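You operate a simulated robot arm through the tools that you are given. There is no shell and no other tool. Be economical: measure what you need, move in short steps, check, and stop when the job is done.

The job below is to be done with a simulated robot arm. You get a single attempt, and the scene is never put back.

## Task
Move the fitting from the OUT port to the green tray, cap both ports, set the blue knob to HAND.
Fine: red cap on IN, yellow cap on OUT. Set down upright: brass fitting.

Only the result counts: the job must be done as asked and must still hold three seconds after the hand-in. Knocking over, shifting, dropping, spilling or breaking anything else fails it. A push-on lid holds only when it is set on centred and level and pressed home; a screw cap is set on level and turned clockwise until tight.

## Robot
A 6-joint arm with a two-finger parallel gripper, fixed in place. Base frame: the origin is at the foot of the arm, x ahead of it, y to its left, z up; the work surface is at about z = 0. Readings come in cm, degrees, newtons and seconds.
With the tool pointing down near the work surface it reaches from about 14 to 58 cm from the base axis. Its first joint turns from -66.0 to 66.0 degrees. Payload 2.1 kg.
The tool frame sits at the grasp point between the pads (the TCP): z along the fingers, y along the line on which they close. The tips reach 3 cm beyond it. Largest opening 9.4 cm; finger width 2.8, thickness 1; the body of the gripper, 5 by 9.6 cm, starts 5.5 cm behind the TCP.
Orientation is that of the tool frame in the base frame, as a unit quaternion [w, x, y, z]. With the fingers straight down and closing along the base's y, the tool's x points along the base's -x, its y along +y and its z along -z.

## Interface
- The arm moves only by the tool drive_tool. Its argument "series" is a list of rows, each a list of 7 numbers: the turn, a rotation vector about the tool's x, y, z in degrees, then the shift along the tool's x, y, z in cm, then the finger opening in cm, from 0 to 9.4. In form: [[rx, ry, rz, x, y, z, hand], ...]. A call has 1 to 8 rows; each row shifts and turns the commanded pose from where the row before left it, along the tool's axes as they then stand. Each row takes 0.2 s and may step no farther than 5 cm and 8.6 degrees from the row before; otherwise, or with a gripper value out of range, the whole call is refused. Where a pose cannot be reached the arm comes as near as it can. A force on the tool above 40 N (or 10 N above the force at the start of the call, whichever is more), or a blocked arm, ends the call early, and 0.2 s more pass. Each finger travels about 7.2 cm/s and halts on what it meets, pressing with about 41 N; the grip force reading is that of the motor and also rises with nothing between the fingers. The clock runs only during rows and for 0.2 s after the last one: add rows that do not move to give the fingers time. It gives the time, the measured TCP pose, the force on the tool (base axes), the opening and the grip force at its end, in the units of the frame above (readings bear some noise), with the torque about the TCP (base axes, N m) and any sound that the robot's microphone picked up.
- Cameras (640 x 400 px; columns grow to the right, rows downward): "scene" is fixed at [6.98, -38.26, 49.47]; the picture's right is [0.65, -0.76, 0.00], its down [-0.33, -0.29, -0.90] and it looks along [0.68, 0.59, -0.44] (base axes); focal length 274 px, centre (320, 200). "wrist" rides on the gripper at [7.6, 1.4, -10.2] in the tool frame; the picture's right is [-0.18, 0.98, 0.00], its down [-0.75, -0.14, -0.64] and it looks along [-0.63, -0.12, 0.77] (tool axes); focal length 243 px, centre (320, 200). There is no depth. A picture from a camera that has moved, and an enlarged one, comes with that camera's place and axes in the base frame and with its lens.
- get_image(camera): a new picture of that camera. It takes no simulated time.
- enlarge(camera, box): a new picture of the part [left, top, right, bottom] of that camera's present view, enlarged. It takes no simulated time.
- hand_in(): hands the job in; it is judged then, once.

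Work in short steps. Places have to be worked out from the pictures, the camera data and where the tool is seen: move nearer, look again, correct. Check each grasp and each placing, and mend what went wrong. You have 120 turns and 64 pictures in all, those below and enlarged ones among them. Open the gripper and draw the arm clear of the work before you hand the job in, unless the task says otherwise; then end with one line.

The tools are called after ">>>" by a JSON object that holds its "name" and its "arguments". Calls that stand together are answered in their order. drive_tool: Moves the arm, as the interface text tells. Its arguments: {"type":"object","properties":{"series":{"type":"array"}},"required":["series"]} The other tools are called the same way: get_image (camera) takes a picture; enlarge (camera, box) takes an enlarged picture of a part of a camera's view; hand_in () hands the job in.

At the start:

```text
time: 0.0
tcp_pos: [33.24, 0.11, 33.94]
ee_rot: [-0.001, 0.0, 1.0, 0.0]
ft_force: [-0.6, -0.3, -0.6]
ft_torque: [0.02, -0.01, 0.0]
opening: 9.39
grip_force: 0.1
```

scene: 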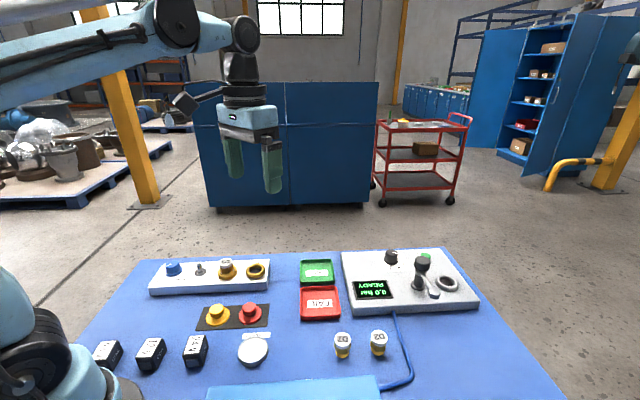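
wrist: 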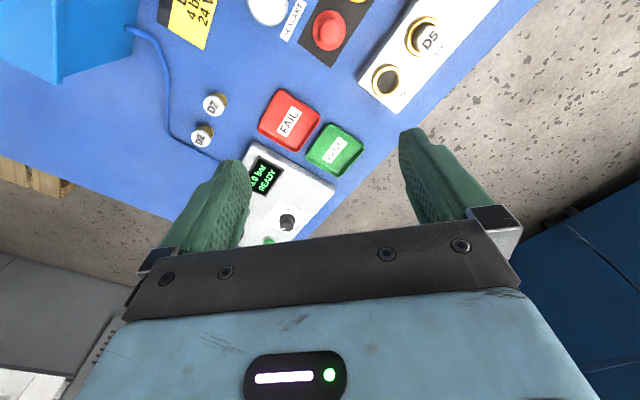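

I start with enlarged views of the panel and the caps to identify things.

>>> {"name": "enlarge", "arguments": {"camera": "scene", "box": [140, 240, 300, 340]}}

>>> {"name": "enlarge", "arguments": {"camera": "scene", "box": [280, 235, 490, 366]}}

>>> {"name": "enlarge", "arguments": {"camera": "wrist", "box": [150, 0, 500, 219]}}

```text
4.00 times, centred on (220, 290) of scene
camera zoom: at [6.98, -38.26, 49.47], right [0.65, -0.76, 0.0], down [-0.33, -0.29, -0.9], along [0.68, 0.59, -0.44], focal length 1098 px, centre (720, -160)
```

zoom: 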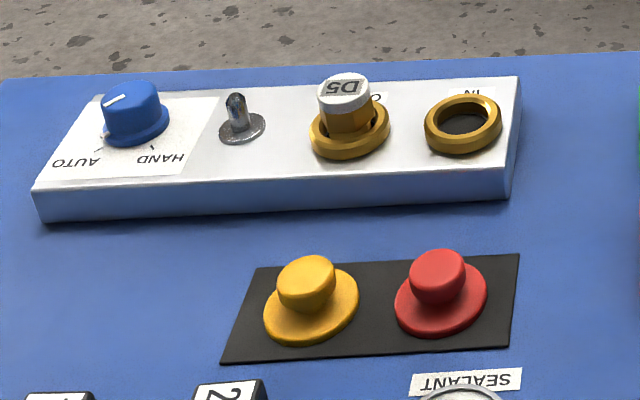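

```text
3.05 times, centred on (385, 300) of scene
camera zoom: at [6.98, -38.26, 49.47], right [0.65, -0.76, 0.0], down [-0.33, -0.29, -0.9], along [0.68, 0.59, -0.44], focal length 836 px, centre (122, -106)
```

zoom: 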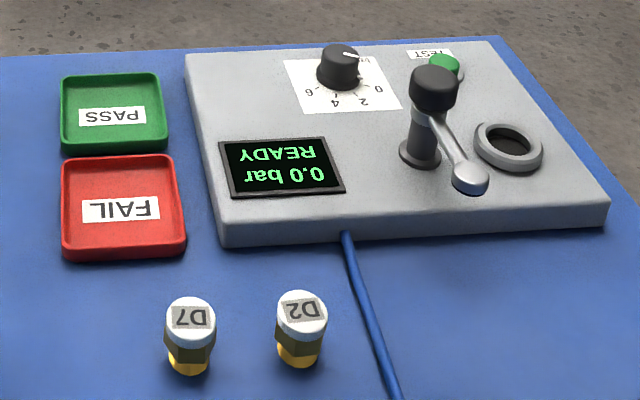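

```text
1.83 times, centred on (325, 110) of wrist
camera zoom: at [25.48, 1.41, 44.31], right [0.18, 0.98, 0.0], down [0.75, -0.14, 0.64], along [0.63, -0.12, -0.77], focal length 443 px, centre (311, 365)
```

zoom: 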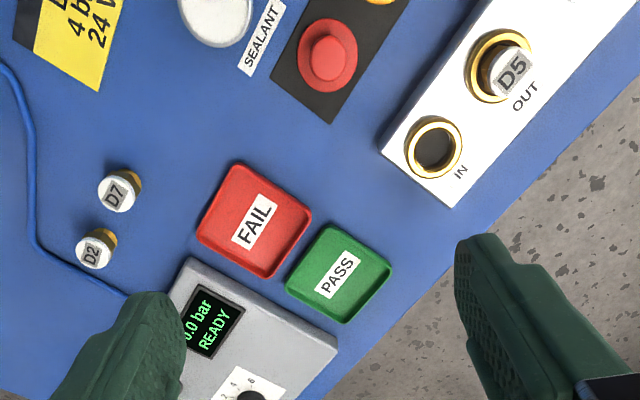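

Estimates from the pictures (base cm): OUT ≈ (32.8,14.7), IN ≈ (37.4,9.7), red cap ≈ (29.5,1.1), yellow cap ≈ (24.6,5.8), blue knob ≈ (24.2,25.4), green tray ≈ (49.9,-0.3). The panel lies at about -45°, so I turn the tool 45° first.

>>> {"name": "drive_tool", "arguments": {"series": [[0, 0, 7.5, 0, 0, 0, 9.4], [0, 0, 7.5, 0, 0, 0, 9.4], [0, 0, 7.5, 0, 0, 0, 9.4], [0, 0, 7.5, 0, 0, 0, 9.4], [0, 0, 7.5, 0, 0, 0, 9.4], [0, 0, 7.5, 0, 0, 0, 9.4], [0, 0, 0, 2.1, 2, 3, 9.4], [0, 0, 0, 2.1, 2, 3, 9.4]]}}

```text
time: 1.8
tcp_pos: [33.14, 5.72, 27.94]
ee_rot: [0.0, 0.383, 0.924, -0.001]
ft_force: [1.2, -0.1, -0.2]
ft_torque: [0.01, 0.03, -0.01]
opening: 9.4
grip_force: 0.1
```

The turn worked as computed; I go on to above OUT at z≈19 and look.

>>> {"name": "drive_tool", "arguments": {"series": [[0, 0, 0, 2.1, 2, 3, 9.4], [0, 0, 0, 2.1, 2, 3, 9.4], [0, 0, 0, 2.2, 2, 3, 9.4]]}}

>>> {"name": "get_image", "arguments": {"camera": "wrist"}}

```text
time: 2.6
tcp_pos: [32.57, 14.5, 18.78]
ee_rot: [0.0, 0.383, 0.924, 0.0]
ft_force: [0.8, 0.1, -0.2]
ft_torque: [0.01, -0.03, -0.01]
opening: 9.39
grip_force: 0.1
```

```text
58 pictures are left
camera wrist: at [28.11, 20.83, 29.19], right [0.83, 0.56, 0.0], down [0.43, -0.63, 0.64], along [0.36, -0.53, -0.77], focal length 243 px, centre (320, 200)
```

wrist: 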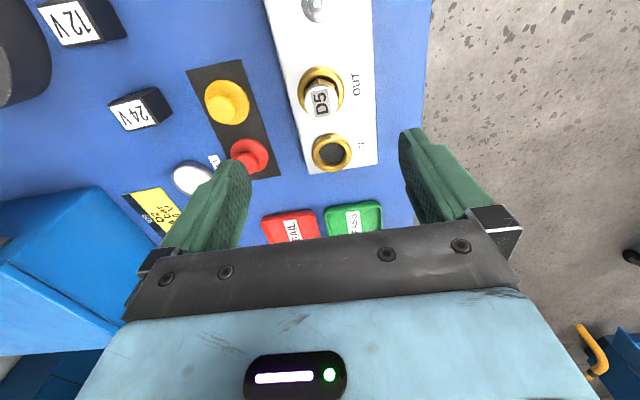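

OUT ≈ (32.1,14.9), IN ≈ (37.4,9.7). I enlarge to see the fitting and ports better.

>>> {"name": "enlarge", "arguments": {"camera": "wrist", "box": [180, 40, 404, 180]}}

>>> {"name": "enlarge", "arguments": {"camera": "scene", "box": [155, 245, 283, 325]}}

```text
2.86 times, centred on (292, 110) of wrist
camera zoom: at [28.11, 20.83, 29.19], right [0.83, 0.56, 0.0], down [0.43, -0.63, 0.64], along [0.36, -0.53, -0.77], focal length 693 px, centre (400, 457)
```

zoom: 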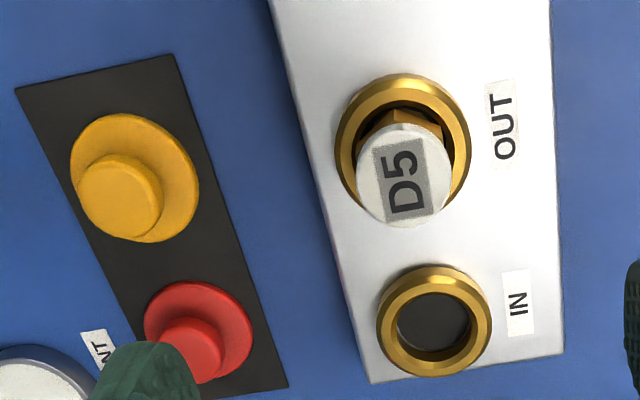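

```text
5.00 times, centred on (219, 285) of scene
camera zoom: at [6.98, -38.26, 49.47], right [0.65, -0.76, 0.0], down [-0.33, -0.29, -0.9], along [0.68, 0.59, -0.44], focal length 1372 px, centre (825, -225)
```

zoom: 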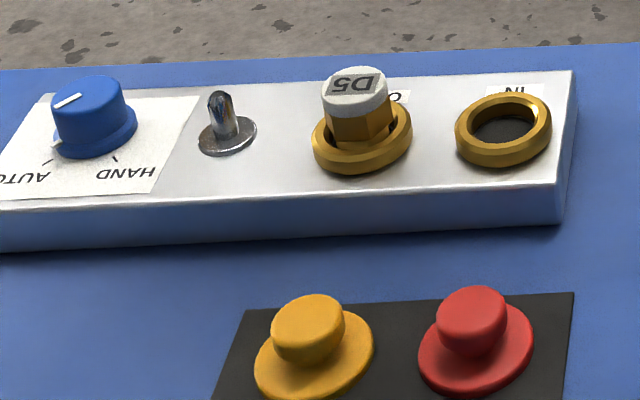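

The fitting top is at z≈6–6.5. I shift slightly (tool x +0.4) and descend so that the tips stay above the fitting (TCP z≈11), then look.

>>> {"name": "drive_tool", "arguments": {"series": [[0, 0, 0, 0.4, 0, 4, 9.4], [0, 0, 0, 0, 0, 3.8, 6]]}}

>>> {"name": "get_image", "arguments": {"camera": "wrist"}}

>>> {"name": "enlarge", "arguments": {"camera": "scene", "box": [140, 200, 300, 300]}}

```text
time: 3.2
tcp_pos: [32.58, 14.77, 11.25]
ee_rot: [-0.001, 0.382, 0.924, 0.0]
ft_force: [0.2, 0.0, 0.4]
ft_torque: [0.02, 0.02, -0.01]
opening: 6.02
grip_force: 0.0
```

```text
55 pictures are left
camera wrist: at [28.1, 21.04, 21.69], right [0.82, 0.57, 0.0], down [0.43, -0.63, 0.64], along [0.36, -0.53, -0.77], focal length 243 px, centre (320, 200)
```

wrist: 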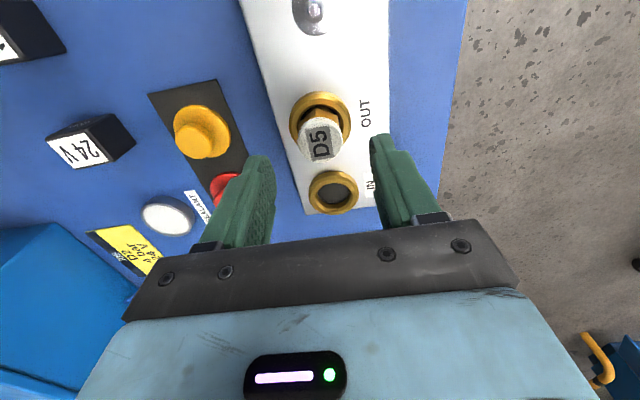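

```text
4.00 times, centred on (220, 250) of scene
camera zoom: at [6.98, -38.26, 49.47], right [0.65, -0.76, 0.0], down [-0.33, -0.29, -0.9], along [0.68, 0.59, -0.44], focal length 1098 px, centre (720, 0)
```

zoom: 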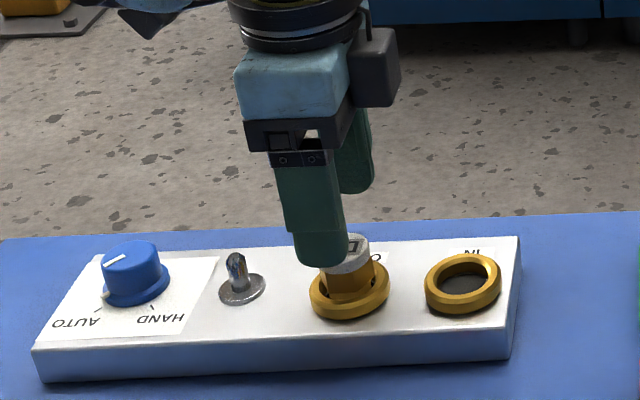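

Predicted and seen positions agree: the tool is centred on the fitting. I descend to z≈6.4 with the tips above the ring and close.

>>> {"name": "drive_tool", "arguments": {"series": [[0, 0, 0, 0, 0, 2.4, 6], [0, 0, 0, 0, 0, 2.4, 6], [0, 0, 0, 0, 0, 0, 3.5], [0, 0, 0, 0, 0, 0, 1.5], [0, 0, 0, 0, 0, 0, 1.5], [0, 0, 0, 0, 0, 0, 1.5]]}}

>>> {"name": "enlarge", "arguments": {"camera": "scene", "box": [140, 200, 300, 300]}}

```text
time: 4.6
tcp_pos: [32.64, 14.81, 6.61]
ee_rot: [0.0, 0.383, 0.924, -0.001]
ft_force: [-6.0, -5.0, 19.7]
ft_torque: [-0.22, 0.51, 0.05]
opening: 4.71
grip_force: 45.6
```

```text
4.00 times, centred on (220, 250) of scene
camera zoom: at [6.98, -38.26, 49.47], right [0.65, -0.76, 0.0], down [-0.33, -0.29, -0.9], along [0.68, 0.59, -0.44], focal length 1098 px, centre (720, 0)
```

zoom: 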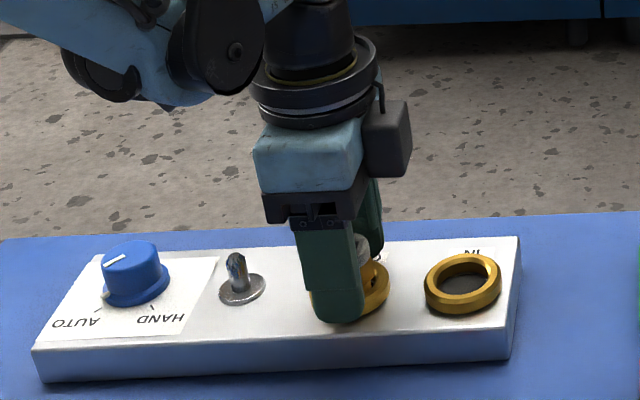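

The fingers closed on the port ring (4.7 cm), so the ring top is higher than assumed. I open, rise 1 cm and close again.

>>> {"name": "drive_tool", "arguments": {"series": [[0, 0, 0, 0, 0, 0, 6], [0, 0, 0, 0, 0, -0.5, 6], [0, 0, 0, 0, 0, -0.5, 6], [0, 0, 0, 0, 0, 0, 4], [0, 0, 0, 0, 0, 0, 1.5], [0, 0, 0, 0, 0, 0, 1.5], [0, 0, 0, 0, 0, 0, 1.5]]}}

>>> {"name": "enlarge", "arguments": {"camera": "scene", "box": [180, 220, 276, 280]}}

```text
time: 6.2
tcp_pos: [32.71, 14.7, 7.38]
ee_rot: [-0.001, 0.383, 0.924, 0.0]
ft_force: [-1.3, -0.5, 5.1]
ft_torque: [-0.02, 0.04, 0.01]
opening: 3.0
grip_force: 41.1
```

```text
6.67 times, centred on (228, 250) of scene
camera zoom: at [6.98, -38.26, 49.47], right [0.65, -0.76, 0.0], down [-0.33, -0.29, -0.9], along [0.68, 0.59, -0.44], focal length 1830 px, centre (933, -133)
```

zoom: 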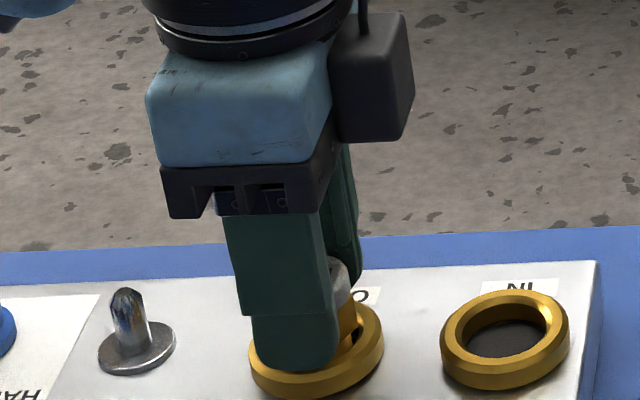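

The fitting is gripped (3.0 cm). I pull straight up gently.

>>> {"name": "drive_tool", "arguments": {"series": [[0, 0, 0, 0, 0, -0.5, 1.5], [0, 0, 0, 0, 0, -0.7, 1.5], [0, 0, 0, 0, 0, -1, 1.5]]}}

>>> {"name": "enlarge", "arguments": {"camera": "scene", "box": [180, 220, 276, 280]}}

```text
time: 7.0
tcp_pos: [32.63, 14.85, 9.63]
ee_rot: [0.0, 0.383, 0.924, 0.0]
ft_force: [0.5, -0.6, 10.5]
ft_torque: [-0.04, 0.07, -0.02]
opening: 2.2
grip_force: 6.1
```

```text
6.67 times, centred on (228, 250) of scene
camera zoom: at [6.98, -38.26, 49.47], right [0.65, -0.76, 0.0], down [-0.33, -0.29, -0.9], along [0.68, 0.59, -0.44], focal length 1830 px, centre (933, -133)
```

zoom: 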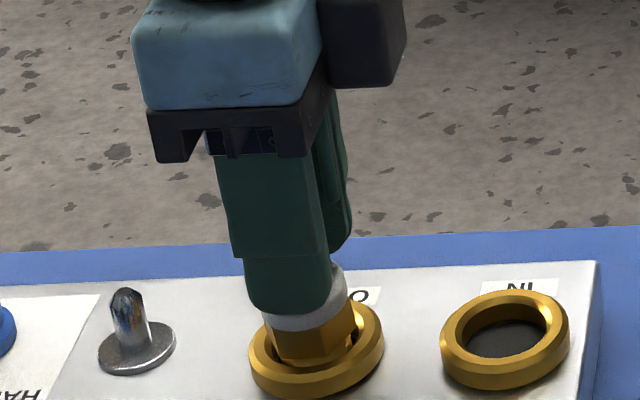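

The grip slipped off upward. I open and look at the state of the fitting.

>>> {"name": "drive_tool", "arguments": {"series": [[0, 0, 0, 0, 0, 0, 5], [0, 0, 0, 0, 0, -1.5, 6]]}}

>>> {"name": "enlarge", "arguments": {"camera": "wrist", "box": [240, 70, 400, 220]}}

>>> {"name": "enlarge", "arguments": {"camera": "scene", "box": [180, 220, 276, 280]}}

```text
time: 7.6
tcp_pos: [32.44, 14.84, 11.13]
ee_rot: [-0.001, 0.383, 0.924, 0.0]
ft_force: [0.2, 0.0, 0.1]
ft_torque: [-0.03, 0.0, 0.04]
opening: 5.98
grip_force: 0.0
```

```text
2.67 times, centred on (320, 145) of wrist
camera zoom: at [28.0, 21.19, 21.39], right [0.83, 0.56, 0.0], down [0.43, -0.63, 0.64], along [0.36, -0.53, -0.77], focal length 647 px, centre (320, 347)
```

zoom: 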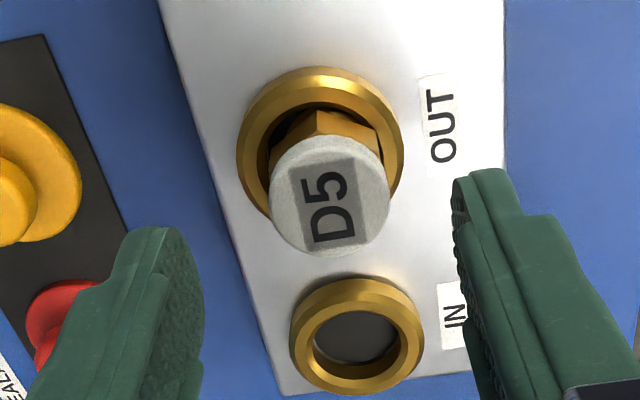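

```text
6.67 times, centred on (228, 250) of scene
camera zoom: at [6.98, -38.26, 49.47], right [0.65, -0.76, 0.0], down [-0.33, -0.29, -0.9], along [0.68, 0.59, -0.44], focal length 1830 px, centre (933, -133)
```

zoom: 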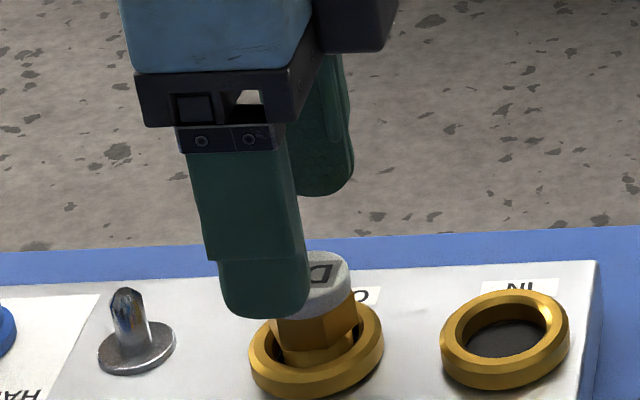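

The fitting came up partway (its neck shows now). I regrasp it lower on the hex and pull again.

>>> {"name": "drive_tool", "arguments": {"series": [[0, 0, 0, 0, 0.1, 1.8, 6], [0, 0, 0, 0, 0, 1.8, 6], [0, 0, 0, 0, 0, 0, 4], [0, 0, 0, 0, 0, 0, 1.5], [0, 0, 0, 0, 0, 0, 0.5], [0, 0, 0, 0, 0, 0, 0.5]]}}

>>> {"name": "enlarge", "arguments": {"camera": "scene", "box": [180, 220, 276, 280]}}

```text
time: 9.0
tcp_pos: [32.59, 15.13, 7.54]
ee_rot: [0.0, 0.382, 0.924, -0.001]
ft_force: [-1.1, -0.4, -0.3]
ft_torque: [-0.02, 0.01, 0.0]
opening: 2.96
grip_force: 40.9
```

```text
6.67 times, centred on (228, 250) of scene
camera zoom: at [6.98, -38.26, 49.47], right [0.65, -0.76, 0.0], down [-0.33, -0.29, -0.9], along [0.68, 0.59, -0.44], focal length 1830 px, centre (933, -133)
```

zoom: 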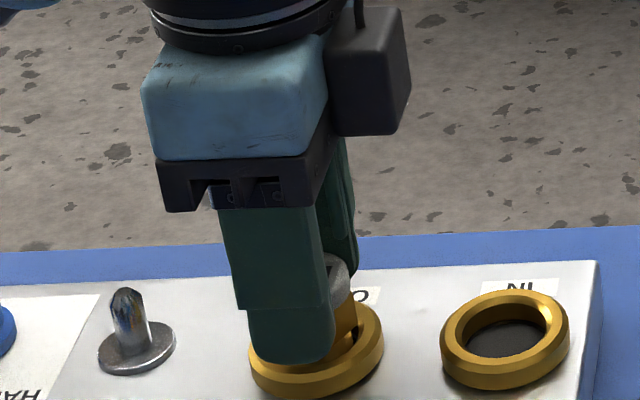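

Gripped with a 2.96 cm opening. I pull up in small steps.

>>> {"name": "drive_tool", "arguments": {"series": [[0, 0, 0, 0, 0, -0.3, 0.5], [0, 0, 0, 0, 0, -0.3, 0.5], [0, 0, 0, 0, 0, -0.4, 0.5]]}}

>>> {"name": "enlarge", "arguments": {"camera": "scene", "box": [180, 220, 276, 280]}}

```text
time: 9.8
tcp_pos: [32.5, 14.9, 8.47]
ee_rot: [0.0, 0.383, 0.924, 0.0]
ft_force: [0.0, 0.4, -1.6]
ft_torque: [0.03, -0.01, 0.03]
opening: 2.99
grip_force: 40.8
```

```text
6.67 times, centred on (228, 250) of scene
camera zoom: at [6.98, -38.26, 49.47], right [0.65, -0.76, 0.0], down [-0.33, -0.29, -0.9], along [0.68, 0.59, -0.44], focal length 1830 px, centre (933, -133)
```

zoom: 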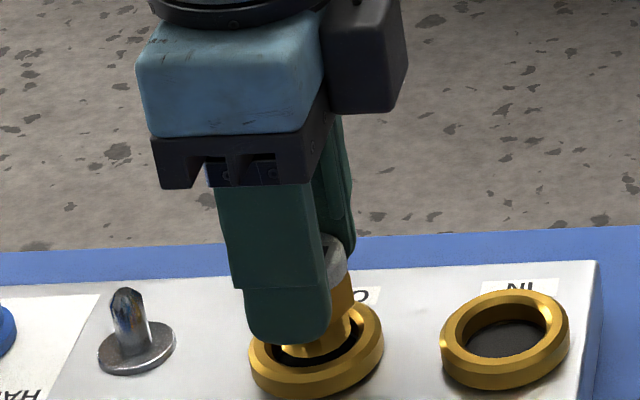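

The fitting comes free. I lift it well clear.

>>> {"name": "drive_tool", "arguments": {"series": [[0, 0, 0, 0, 0, -1, 0.5], [0, 0, 0, 0, 0, -2, 0.5], [0, 0, 0, 0, 0, -2.5, 0.5], [0, 0, 0, 0, 0, -2.5, 0.5]]}}

>>> {"name": "enlarge", "arguments": {"camera": "scene", "box": [180, 170, 308, 290]}}

```text
time: 10.8
tcp_pos: [32.71, 15.06, 16.47]
ee_rot: [0.0, 0.382, 0.924, 0.0]
ft_force: [-0.3, -0.2, -0.2]
ft_torque: [-0.02, -0.02, -0.03]
opening: 3.0
grip_force: 41.0
```

```text
3.33 times, centred on (244, 230) of scene
camera zoom: at [6.98, -38.26, 49.47], right [0.65, -0.76, 0.0], down [-0.33, -0.29, -0.9], along [0.68, 0.59, -0.44], focal length 915 px, centre (573, 100)
```

zoom: 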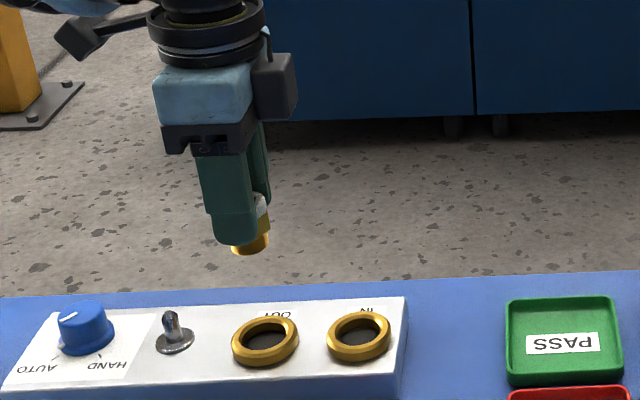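

The fitting is held upright, its bottom about 5 cm below the TCP. I carry it to above the green tray.

>>> {"name": "drive_tool", "arguments": {"series": [[0, 0, 0, -4.6, 0.28, 0, 0.5], [0, 0, 0, -4.6, 0.28, 0, 0.5], [0, 0, 0, -4.6, 0.28, 0, 0.5], [0, 0, 0, -4.6, 0.28, 0, 0.5], [0, 0, 0, -4.6, 0.28, 0, 0.5], [0, 0, 0, 0, 0, 2, 0.5]]}}

>>> {"name": "get_image", "arguments": {"camera": "wrist"}}

>>> {"name": "enlarge", "arguments": {"camera": "scene", "box": [260, 200, 420, 320]}}

```text
time: 12.2
tcp_pos: [49.74, -0.26, 14.55]
ee_rot: [-0.001, 0.383, 0.924, 0.0]
ft_force: [0.1, 1.1, 0.0]
ft_torque: [-0.01, 0.03, 0.01]
opening: 2.99
grip_force: 40.9
```

```text
45 pictures are left
camera wrist: at [45.28, 6.08, 24.88], right [0.82, 0.57, 0.0], down [0.43, -0.63, 0.64], along [0.36, -0.53, -0.77], focal length 243 px, centre (320, 200)
```

wrist: 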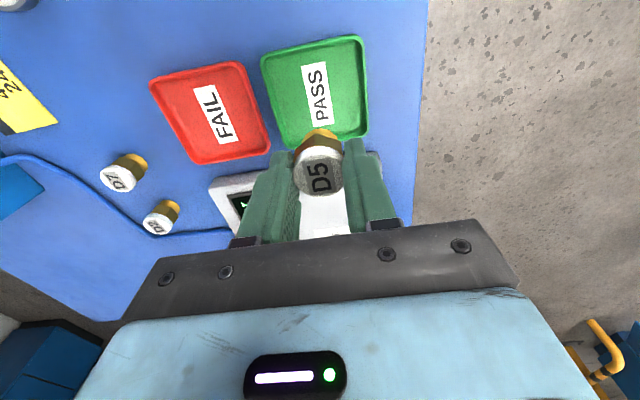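

```text
3.33 times, centred on (340, 260) of scene
camera zoom: at [6.98, -38.26, 49.47], right [0.65, -0.76, 0.0], down [-0.33, -0.29, -0.9], along [0.68, 0.59, -0.44], focal length 915 px, centre (253, 0)
```

zoom: 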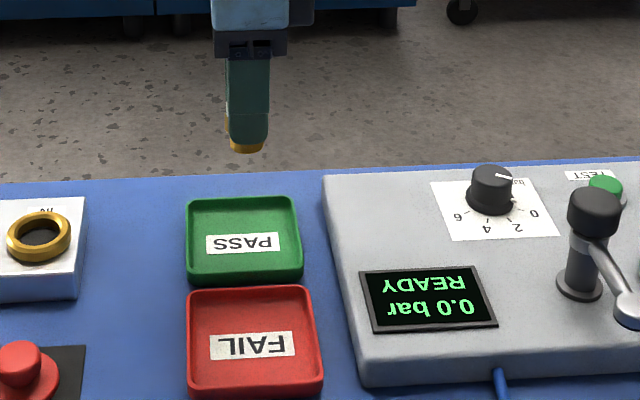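

The tray centre computes to ≈ (49.5,-0.2), right below the fitting. I descend to about 1.5 cm above the expected contact.

>>> {"name": "drive_tool", "arguments": {"series": [[0, 0, 0, 0.25, 0, 4, 0.5], [0, 0, 0, 0, 0, 3, 0.5], [0, 0, 0, 0, 0, 0.6, 0.5]]}}

>>> {"name": "enlarge", "arguments": {"camera": "scene", "box": [270, 220, 366, 300]}}

```text
time: 13.0
tcp_pos: [49.92, -0.31, 6.74]
ee_rot: [0.001, 0.382, 0.924, 0.0]
ft_force: [0.5, -1.3, -1.5]
ft_torque: [0.0, 0.0, 0.0]
opening: 2.98
grip_force: 40.9
```

```text
5.00 times, centred on (318, 260) of scene
camera zoom: at [6.98, -38.26, 49.47], right [0.65, -0.76, 0.0], down [-0.33, -0.29, -0.9], along [0.68, 0.59, -0.44], focal length 1372 px, centre (330, -100)
```

zoom: 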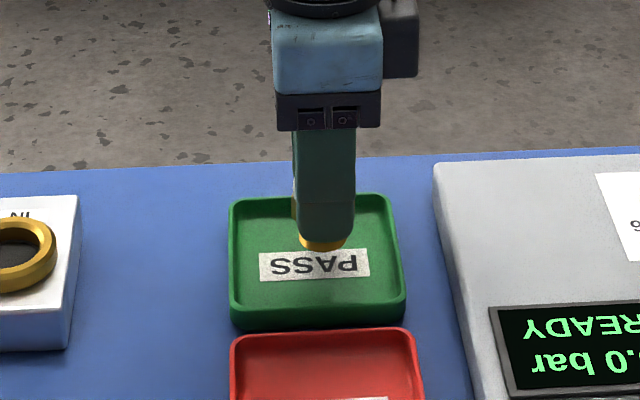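

Still hanging above the tray floor; I lower in small steps until contact.

>>> {"name": "drive_tool", "arguments": {"series": [[0, 0, 0, 0, 0, 0.4, 0.5], [0, 0, 0, 0, 0, 0.3, 0.5], [0, 0, 0, 0, 0, 0.2, 0.5], [0, 0, 0, 0, 0, 0.2, 0.5]]}}

```text
time: 14.0
tcp_pos: [49.7, -0.06, 5.81]
ee_rot: [-0.001, 0.384, 0.924, 0.0]
ft_force: [-0.8, 0.1, -0.8]
ft_torque: [-0.04, 0.02, -0.01]
opening: 2.98
grip_force: 41.1
```

>>> {"name": "drive_tool", "arguments": {"series": [[0, 0, 0, 0, 0, 0.2, 0.5], [0, 0, 0, 0, 0, 0.15, 0.5]]}}

>>> {"name": "enlarge", "arguments": {"camera": "scene", "box": [280, 240, 360, 290]}}

```text
time: 14.6
tcp_pos: [49.78, -0.1, 5.49]
ee_rot: [-0.001, 0.382, 0.924, 0.0]
ft_force: [-0.4, -0.2, -1.1]
ft_torque: [-0.03, -0.02, -0.01]
opening: 3.0
grip_force: 40.5
```

```text
8.00 times, centred on (320, 265) of scene
camera zoom: at [6.98, -38.26, 49.47], right [0.65, -0.76, 0.0], down [-0.33, -0.29, -0.9], along [0.68, 0.59, -0.44], focal length 2196 px, centre (320, -320)
```

zoom: 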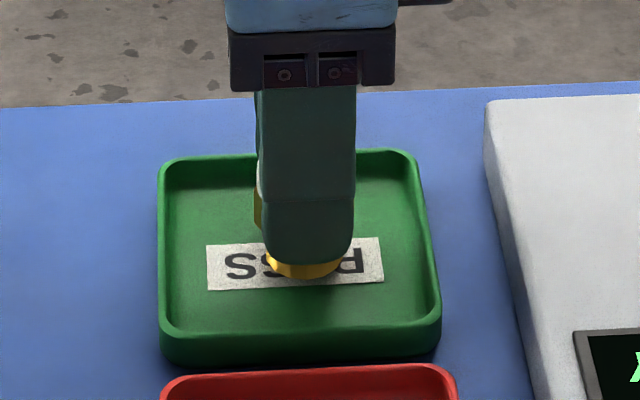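

Nearly touching; I continue in finer steps.

>>> {"name": "drive_tool", "arguments": {"series": [[0, 0, 0, 0, 0, 0.15, 0.5], [0, 0, 0, 0, 0, 0.15, 0.5]]}}

```text
time: 15.2
tcp_pos: [49.7, -0.11, 5.15]
ee_rot: [0.0, 0.382, 0.924, 0.0]
ft_force: [-0.2, -0.2, 9.2]
ft_torque: [-0.1, 0.08, 0.0]
opening: 3.01
grip_force: 40.6
```

Contact: 9 N upward. I release with a small opening, then rise.

>>> {"name": "drive_tool", "arguments": {"series": [[0, 0, 0, 0, 0, -0.05, 3.6], [0, 0, 0, 0, 0, 0, 4.4], [0, 0, 0, 0, 0, 0, 4.4], [0, 0, 0, 0, 0, -1.5, 4.4], [0, 0, 0, 0, 0, -3, 4.4], [0, 0, 0, 0, 0, -4, 4.4]]}}

>>> {"name": "get_image", "arguments": {"camera": "wrist"}}

>>> {"name": "enlarge", "arguments": {"camera": "scene", "box": [150, 230, 374, 330]}}

```text
time: 16.6
tcp_pos: [49.63, -0.35, 13.83]
ee_rot: [0.0, 0.382, 0.924, 0.0]
ft_force: [0.4, 0.2, 0.6]
ft_torque: [0.02, 0.01, 0.0]
opening: 4.39
grip_force: 0.2
```

```text
41 pictures are left
camera wrist: at [45.11, 6.03, 24.19], right [0.82, 0.57, 0.0], down [0.43, -0.63, 0.64], along [0.36, -0.53, -0.77], focal length 243 px, centre (320, 200)
```

wrist: 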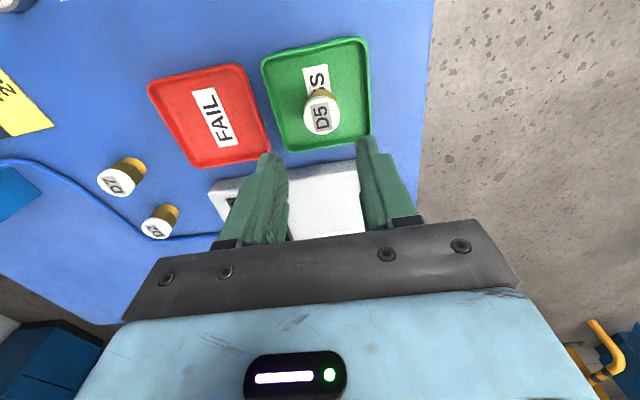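

```text
2.86 times, centred on (262, 280) of scene
camera zoom: at [6.98, -38.26, 49.47], right [0.65, -0.76, 0.0], down [-0.33, -0.29, -0.9], along [0.68, 0.59, -0.44], focal length 784 px, centre (486, -29)
```

zoom: 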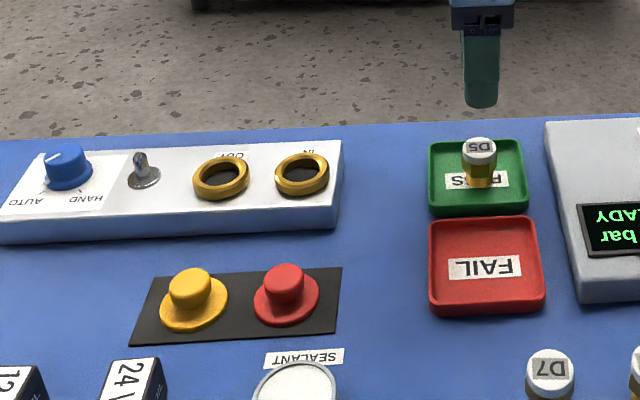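

The fitting stands upright in the green tray. Now I move above the red cap and look.

>>> {"name": "drive_tool", "arguments": {"series": [[0, 0, 0, 3.08, -2.61, 0, 6], [0, 0, 0, 3.08, -2.61, 0, 6], [0, 0, 0, 3.08, -2.61, 0, 6], [0, 0, 0, 3.08, -2.61, 0, 6], [0, 0, 0, 3.08, -2.61, 0, 6]]}}

>>> {"name": "enlarge", "arguments": {"camera": "wrist", "box": [200, 20, 440, 220]}}

```text
time: 17.8
tcp_pos: [29.49, 1.59, 13.24]
ee_rot: [0.0, 0.382, 0.924, 0.0]
ft_force: [-1.3, 0.4, 0.1]
ft_torque: [0.0, -0.01, 0.05]
opening: 5.98
grip_force: 0.0
```

```text
2.00 times, centred on (320, 120) of wrist
camera zoom: at [25.06, 7.93, 23.58], right [0.82, 0.57, 0.0], down [0.43, -0.63, 0.64], along [0.36, -0.53, -0.77], focal length 485 px, centre (320, 360)
```

zoom: 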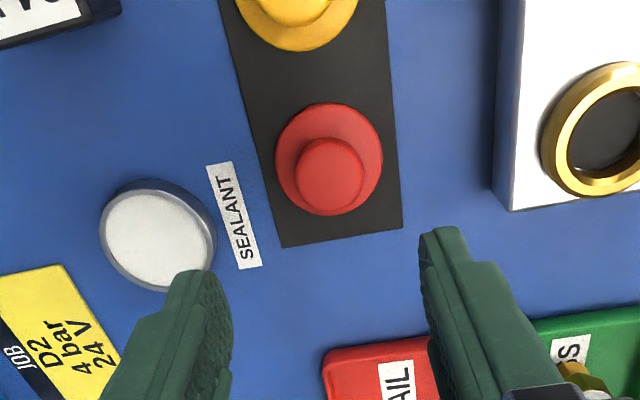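

The red cap's axis computes to ≈ (29.45,2.15), knob top z≈2. I correct, descend part way, narrow the fingers to 5 cm and look.

>>> {"name": "drive_tool", "arguments": {"series": [[0, 0, 0, 0.45, 0.4, 3.5, 5], [0, 0, 0, 0, 0, 3.5, 5]]}}

>>> {"name": "enlarge", "arguments": {"camera": "wrist", "box": [220, 100, 420, 225]}}

>>> {"name": "enlarge", "arguments": {"camera": "scene", "box": [190, 270, 310, 345]}}

```text
time: 18.4
tcp_pos: [29.62, 2.29, 6.34]
ee_rot: [0.0, 0.383, 0.924, 0.001]
ft_force: [0.3, 0.0, -0.3]
ft_torque: [-0.03, 0.01, 0.0]
opening: 4.98
grip_force: 0.0
```

```text
3.20 times, centred on (320, 162) of wrist
camera zoom: at [25.13, 8.63, 16.72], right [0.82, 0.57, 0.0], down [0.43, -0.63, 0.64], along [0.36, -0.53, -0.77], focal length 776 px, centre (320, 320)
```

zoom: 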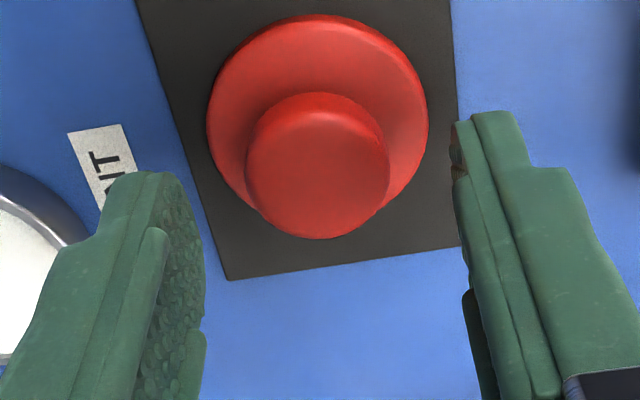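

```text
5.33 times, centred on (250, 308) of scene
camera zoom: at [6.98, -38.26, 49.47], right [0.65, -0.76, 0.0], down [-0.33, -0.29, -0.9], along [0.68, 0.59, -0.44], focal length 1464 px, centre (693, -373)
```

zoom: 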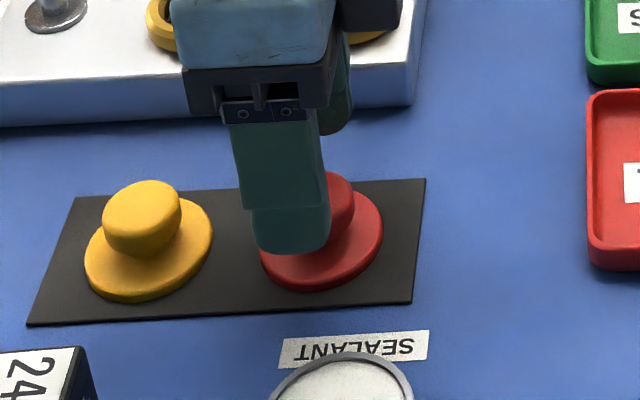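

The cap is centred between the fingers. I descend 2.1 cm and close on the knob.

>>> {"name": "drive_tool", "arguments": {"series": [[0, 0, 0, 0, 0, 1.2, 5], [0, 0, 0, 0, 0, 0.9, 5], [0, 0, 0, 0, 0, 0, 3], [0, 0, 0, 0, 0, 0, 0.5], [0, 0, 0, 0, 0, 0, 0.5], [0, 0, 0, 0, 0, 0, 0.5]]}}

>>> {"name": "enlarge", "arguments": {"camera": "scene", "box": [190, 270, 310, 345]}}

```text
time: 19.8
tcp_pos: [29.72, 2.26, 4.37]
ee_rot: [0.0, 0.382, 0.924, 0.0]
ft_force: [-0.7, -0.5, 1.0]
ft_torque: [-0.07, 0.04, 0.01]
opening: 2.39
grip_force: 40.8
```

```text
5.33 times, centred on (250, 308) of scene
camera zoom: at [6.98, -38.26, 49.47], right [0.65, -0.76, 0.0], down [-0.33, -0.29, -0.9], along [0.68, 0.59, -0.44], focal length 1464 px, centre (693, -373)
```

zoom: 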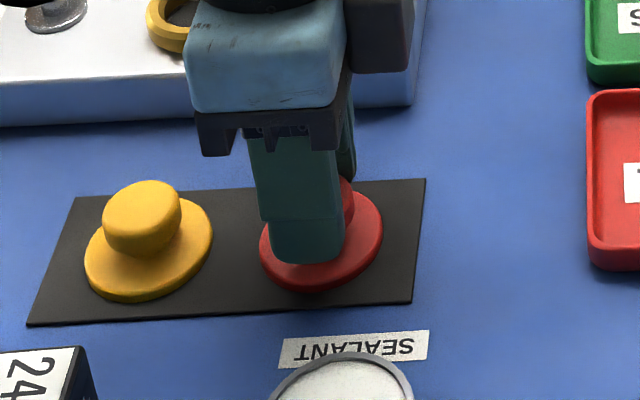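

Closed on the knob at 2.39 cm. I lift and check.

>>> {"name": "drive_tool", "arguments": {"series": [[0, 0, 0, 0, 0, -0.5, 0.5], [0, 0, 0, 0, 0, -1.5, 0.5], [0, 0, 0, 0, 0, -3, 0.5], [0, 0, 0, 0, 0, -4, 0.5], [0, 0, 0, 0, 0, -1, 0.5]]}}

>>> {"name": "enlarge", "arguments": {"camera": "scene", "box": [180, 220, 300, 320]}}

>>> {"name": "enlarge", "arguments": {"camera": "wrist", "box": [220, 80, 420, 240]}}

```text
time: 21.0
tcp_pos: [29.55, 2.09, 14.69]
ee_rot: [0.0, 0.383, 0.924, 0.0]
ft_force: [0.1, 0.5, 0.6]
ft_torque: [0.0, -0.01, -0.02]
opening: 2.37
grip_force: 40.7
```

```text
4.00 times, centred on (240, 270) of scene
camera zoom: at [6.98, -38.26, 49.47], right [0.65, -0.76, 0.0], down [-0.33, -0.29, -0.9], along [0.68, 0.59, -0.44], focal length 1098 px, centre (640, -80)
```

zoom: 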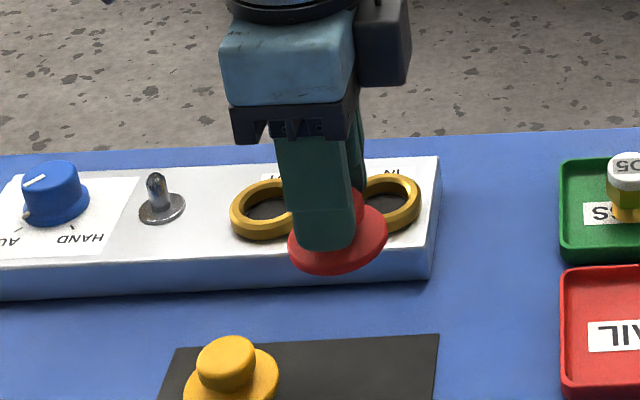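

```text
2.50 times, centred on (320, 160) of wrist
camera zoom: at [25.09, 8.44, 24.97], right [0.82, 0.57, 0.0], down [0.43, -0.63, 0.64], along [0.36, -0.53, -0.77], focal length 606 px, centre (320, 300)
```

zoom: 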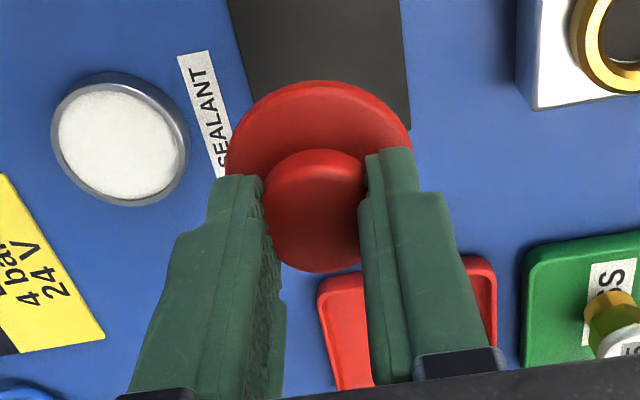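

The red cap hangs level. I carry it to hover above the IN port.

>>> {"name": "drive_tool", "arguments": {"series": [[0, 0, 0, 0, 3.65, 0, 0.5], [0, 0, 0, 0, 3.65, 0, 0.5], [0, 0, 0, 0.1, 3.6, 0, 0.5], [0, 0, 0, 0, 0, 2, 0.5], [0, 0, 0, 0, 0, 1.2, 0.5]]}}

>>> {"name": "enlarge", "arguments": {"camera": "wrist", "box": [220, 60, 420, 220]}}

>>> {"name": "enlarge", "arguments": {"camera": "scene", "box": [190, 210, 310, 290]}}

```text
time: 22.2
tcp_pos: [36.85, 9.79, 11.41]
ee_rot: [0.0, 0.383, 0.924, 0.0]
ft_force: [-0.1, 0.0, -1.2]
ft_torque: [-0.02, 0.02, 0.01]
opening: 2.4
grip_force: 41.6
```

```text
2.50 times, centred on (320, 140) of wrist
camera zoom: at [32.47, 16.08, 21.78], right [0.83, 0.56, 0.0], down [0.43, -0.63, 0.64], along [0.36, -0.53, -0.77], focal length 606 px, centre (320, 350)
```

zoom: 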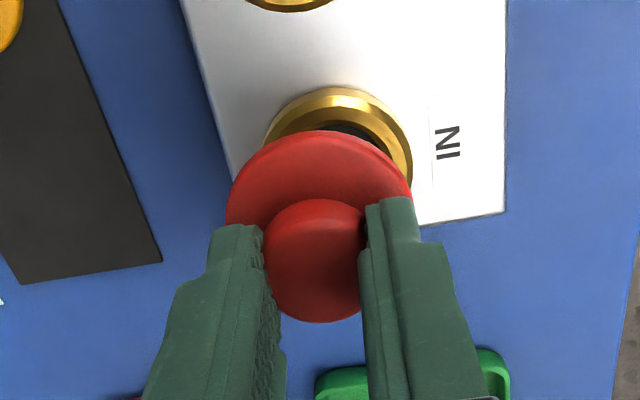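

```text
5.00 times, centred on (250, 250) of scene
camera zoom: at [6.98, -38.25, 49.47], right [0.65, -0.76, 0.0], down [-0.33, -0.29, -0.9], along [0.68, 0.59, -0.44], focal length 1372 px, centre (670, -50)
```

zoom: 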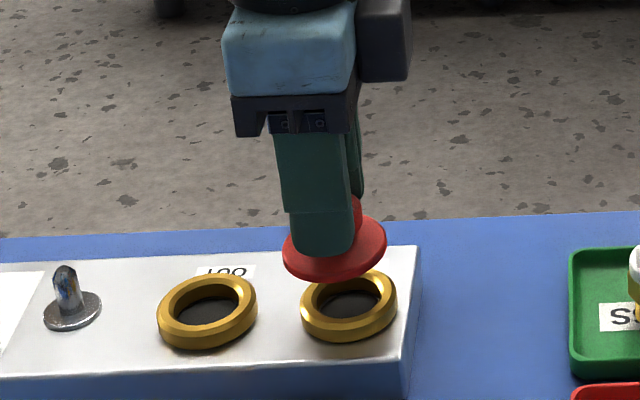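

Both views say the cap must move about -0.28 (tool x) and +0.5 (tool y). I apply that, descend to just above the ring, and check.

>>> {"name": "drive_tool", "arguments": {"series": [[0, 0, 0, -0.28, 0.5, 0, 0.5], [0, 0, 0, 0, 0, 1.5, 0.5], [0, 0, 0, 0, 0, 0.5, 0.5]]}}

>>> {"name": "enlarge", "arguments": {"camera": "wrist", "box": [240, 90, 400, 190]}}

>>> {"name": "enlarge", "arguments": {"camera": "scene", "box": [220, 235, 284, 275]}}

```text
time: 23.0
tcp_pos: [37.61, 10.08, 9.29]
ee_rot: [0.0, 0.382, 0.924, 0.0]
ft_force: [-0.4, -0.3, -0.3]
ft_torque: [-0.04, -0.01, 0.0]
opening: 2.38
grip_force: 40.9
```

```text
4.00 times, centred on (320, 140) of wrist
camera zoom: at [33.12, 16.43, 19.6], right [0.82, 0.57, 0.0], down [0.43, -0.63, 0.64], along [0.36, -0.53, -0.77], focal length 970 px, centre (320, 440)
```

zoom: 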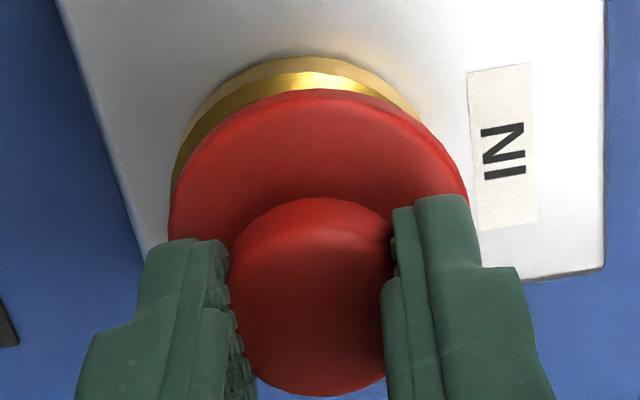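

```text
10.00 times, centred on (252, 255) of scene
camera zoom: at [6.98, -38.26, 49.47], right [0.65, -0.76, 0.0], down [-0.33, -0.29, -0.9], along [0.68, 0.59, -0.44], focal length 2745 px, centre (1000, -350)
```

zoom: 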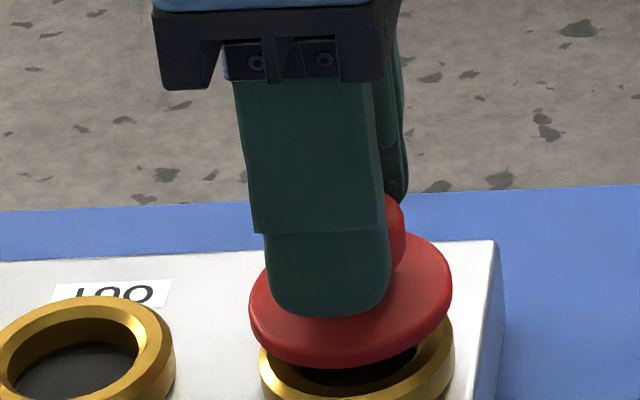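

I now see a slight overshoot of about 0.27 cm in tool y; tool x looks right. I correct and recheck.

>>> {"name": "drive_tool", "arguments": {"series": [[0, 0, 0, 0, -0.27, 0, 0.5], [0, 0, 0, 0, 0, 0.2, 0.5]]}}

>>> {"name": "enlarge", "arguments": {"camera": "wrist", "box": [240, 80, 400, 180]}}

>>> {"name": "enlarge", "arguments": {"camera": "scene", "box": [210, 240, 290, 290]}}

```text
time: 23.6
tcp_pos: [37.28, 9.99, 9.06]
ee_rot: [0.0, 0.383, 0.924, 0.0]
ft_force: [1.1, 0.7, -0.2]
ft_torque: [-0.02, 0.03, -0.01]
opening: 2.37
grip_force: 41.0
```

```text
4.00 times, centred on (320, 130) of wrist
camera zoom: at [32.91, 16.25, 19.4], right [0.83, 0.56, 0.0], down [0.43, -0.63, 0.64], along [0.36, -0.53, -0.77], focal length 970 px, centre (320, 480)
```

zoom: 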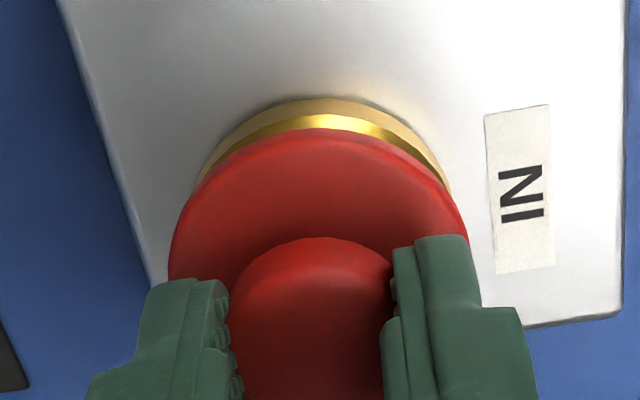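

```text
8.00 times, centred on (250, 265) of scene
camera zoom: at [6.98, -38.26, 49.47], right [0.65, -0.76, 0.0], down [-0.33, -0.29, -0.9], along [0.68, 0.59, -0.44], focal length 2196 px, centre (880, -320)
```

zoom: 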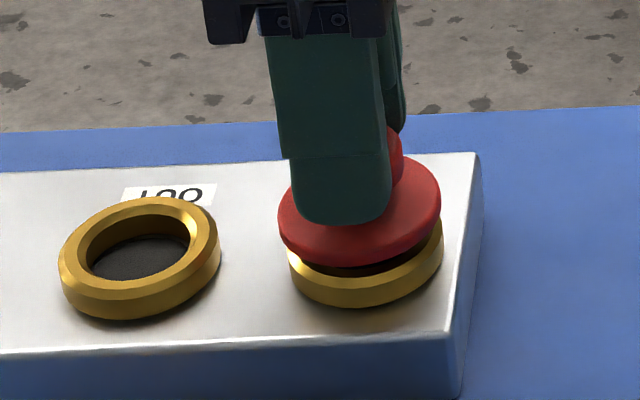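

The cap now looks centred on the port in both views. I lower it onto the ring in small steps.

>>> {"name": "drive_tool", "arguments": {"series": [[0, 0, 0, -0.05, 0.04, 0.2, 0.5], [0, 0, 0, 0, 0, 0.2, 0.5], [0, 0, 0, 0, 0, 0.15, 0.5], [0, 0, 0, 0, 0, 0.15, 0.5]]}}

```text
time: 24.6
tcp_pos: [37.4, 9.8, 8.34]
ee_rot: [0.0, 0.382, 0.924, -0.001]
ft_force: [0.6, -0.1, -0.4]
ft_torque: [0.01, 0.01, -0.01]
opening: 2.36
grip_force: 41.0
```

>>> {"name": "drive_tool", "arguments": {"series": [[0, 0, 0, 0, 0, 0.15, 0.5], [0, 0, 0, 0, 0, 0.15, 0.5]]}}

>>> {"name": "enlarge", "arguments": {"camera": "scene", "box": [210, 240, 290, 290]}}

```text
time: 25.1
tcp_pos: [37.58, 9.96, 8.3]
ee_rot: [-0.001, 0.382, 0.924, 0.001]
ft_force: [0.2, -0.1, 1.0]
ft_torque: [-0.06, 0.0, 0.01]
opening: 2.36
grip_force: 41.0
stopped in row 2: the force on the tool passed its limit at 43 N (the readings are from after the stop); the commanded pose is now the measured one
```

```text
8.00 times, centred on (250, 265) of scene
camera zoom: at [6.98, -38.26, 49.47], right [0.65, -0.76, 0.0], down [-0.33, -0.29, -0.9], along [0.68, 0.59, -0.44], focal length 2196 px, centre (880, -320)
```

zoom: 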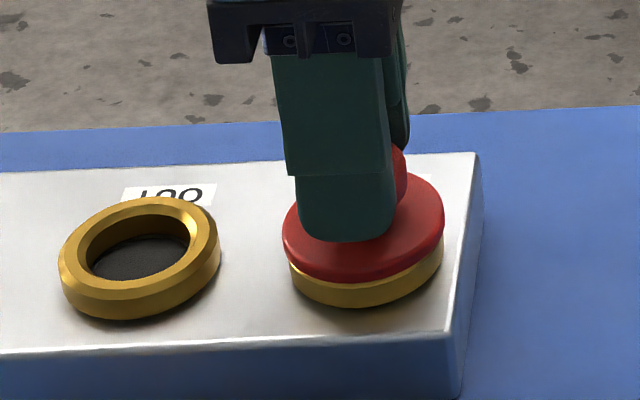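

Resistance of 43 N with the flange on the ring. I press again to see whether it goes further home.

>>> {"name": "drive_tool", "arguments": {"series": [[0, 0, 0, 0, 0, 0.1, 0.5], [0, 0, 0, 0, 0, 0.1, 0.5], [0, 0, 0, 0, 0, 0.1, 0.5], [0, 0, 0, 0, 0, 0.1, 0.5]]}}

>>> {"name": "enlarge", "arguments": {"camera": "scene", "box": [210, 240, 290, 290]}}

>>> {"name": "enlarge", "arguments": {"camera": "wrist", "box": [240, 80, 400, 180]}}

```text
time: 26.1
tcp_pos: [37.53, 9.95, 7.93]
ee_rot: [0.0, 0.381, 0.924, 0.001]
ft_force: [3.2, 1.5, 27.3]
ft_torque: [-0.03, -0.06, 0.01]
opening: 2.4
grip_force: 40.7
```

```text
8.00 times, centred on (250, 265) of scene
camera zoom: at [6.97, -38.26, 49.47], right [0.65, -0.76, 0.0], down [-0.33, -0.29, -0.9], along [0.68, 0.59, -0.44], focal length 2196 px, centre (880, -320)
```

zoom: 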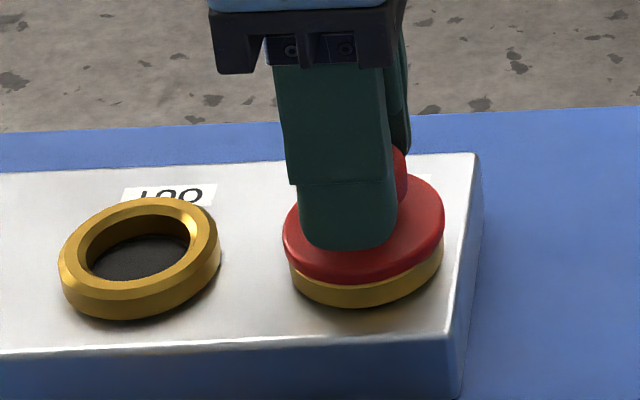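

```text
4.00 times, centred on (320, 130) of wrist
camera zoom: at [33.02, 16.25, 18.35], right [0.82, 0.57, 0.0], down [0.43, -0.63, 0.64], along [0.36, -0.53, -0.77], focal length 970 px, centre (320, 480)
```

zoom: 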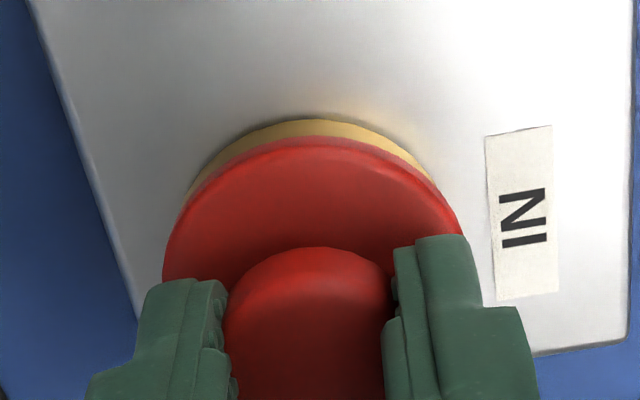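

Still force-limited only; I press a little further to be sure it is home.

>>> {"name": "drive_tool", "arguments": {"series": [[0, 0, 0, 0, 0, 0.1, 0.5], [0, 0, 0, 0, 0, 0.1, 0.5], [0, 0, 0, 0, 0, 0.1, 0.5], [0, 0, 0, 0, 0, 0.1, 0.5]]}}

```text
time: 27.1
tcp_pos: [37.53, 10.03, 7.53]
ee_rot: [-0.001, 0.382, 0.924, 0.001]
ft_force: [0.4, 5.4, 23.0]
ft_torque: [0.09, 0.05, 0.02]
opening: 2.42
grip_force: 41.3
```

The fingers are sliding down the knob toward the flange; I continue so they press on the flange itself.

>>> {"name": "drive_tool", "arguments": {"series": [[0, 0, 0, 0, 0, 0.1, 0.5], [0, 0, 0, 0, 0, 0.1, 0.5], [0, 0, 0, 0, 0, 0.1, 0.5], [0, 0, 0, 0, 0, 0.1, 0.5], [0, 0, 0, 0, 0, 0.1, 0.5]]}}

>>> {"name": "enlarge", "arguments": {"camera": "scene", "box": [210, 240, 290, 290]}}

```text
time: 27.6
tcp_pos: [37.55, 9.96, 7.58]
ee_rot: [-0.001, 0.382, 0.924, 0.002]
ft_force: [-2.0, 0.3, 10.5]
ft_torque: [-0.03, 0.05, 0.03]
opening: 2.53
grip_force: 41.1
stopped in row 2: the force on the tool passed its limit at 45 N (the readings are from after the stop); the commanded pose is now the measured one
```

```text
8.00 times, centred on (250, 265) of scene
camera zoom: at [6.98, -38.26, 49.47], right [0.65, -0.76, 0.0], down [-0.33, -0.29, -0.9], along [0.68, 0.59, -0.44], focal length 2196 px, centre (880, -320)
```

zoom: 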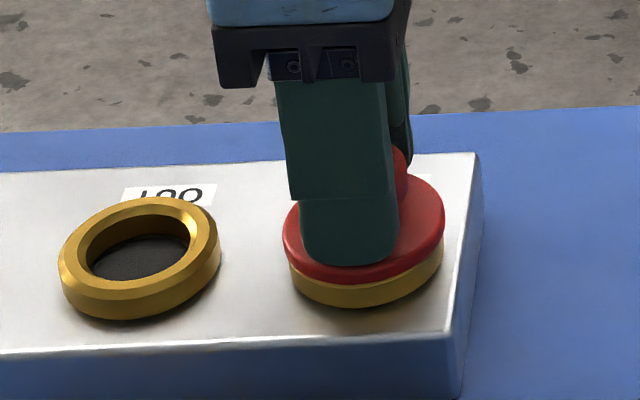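

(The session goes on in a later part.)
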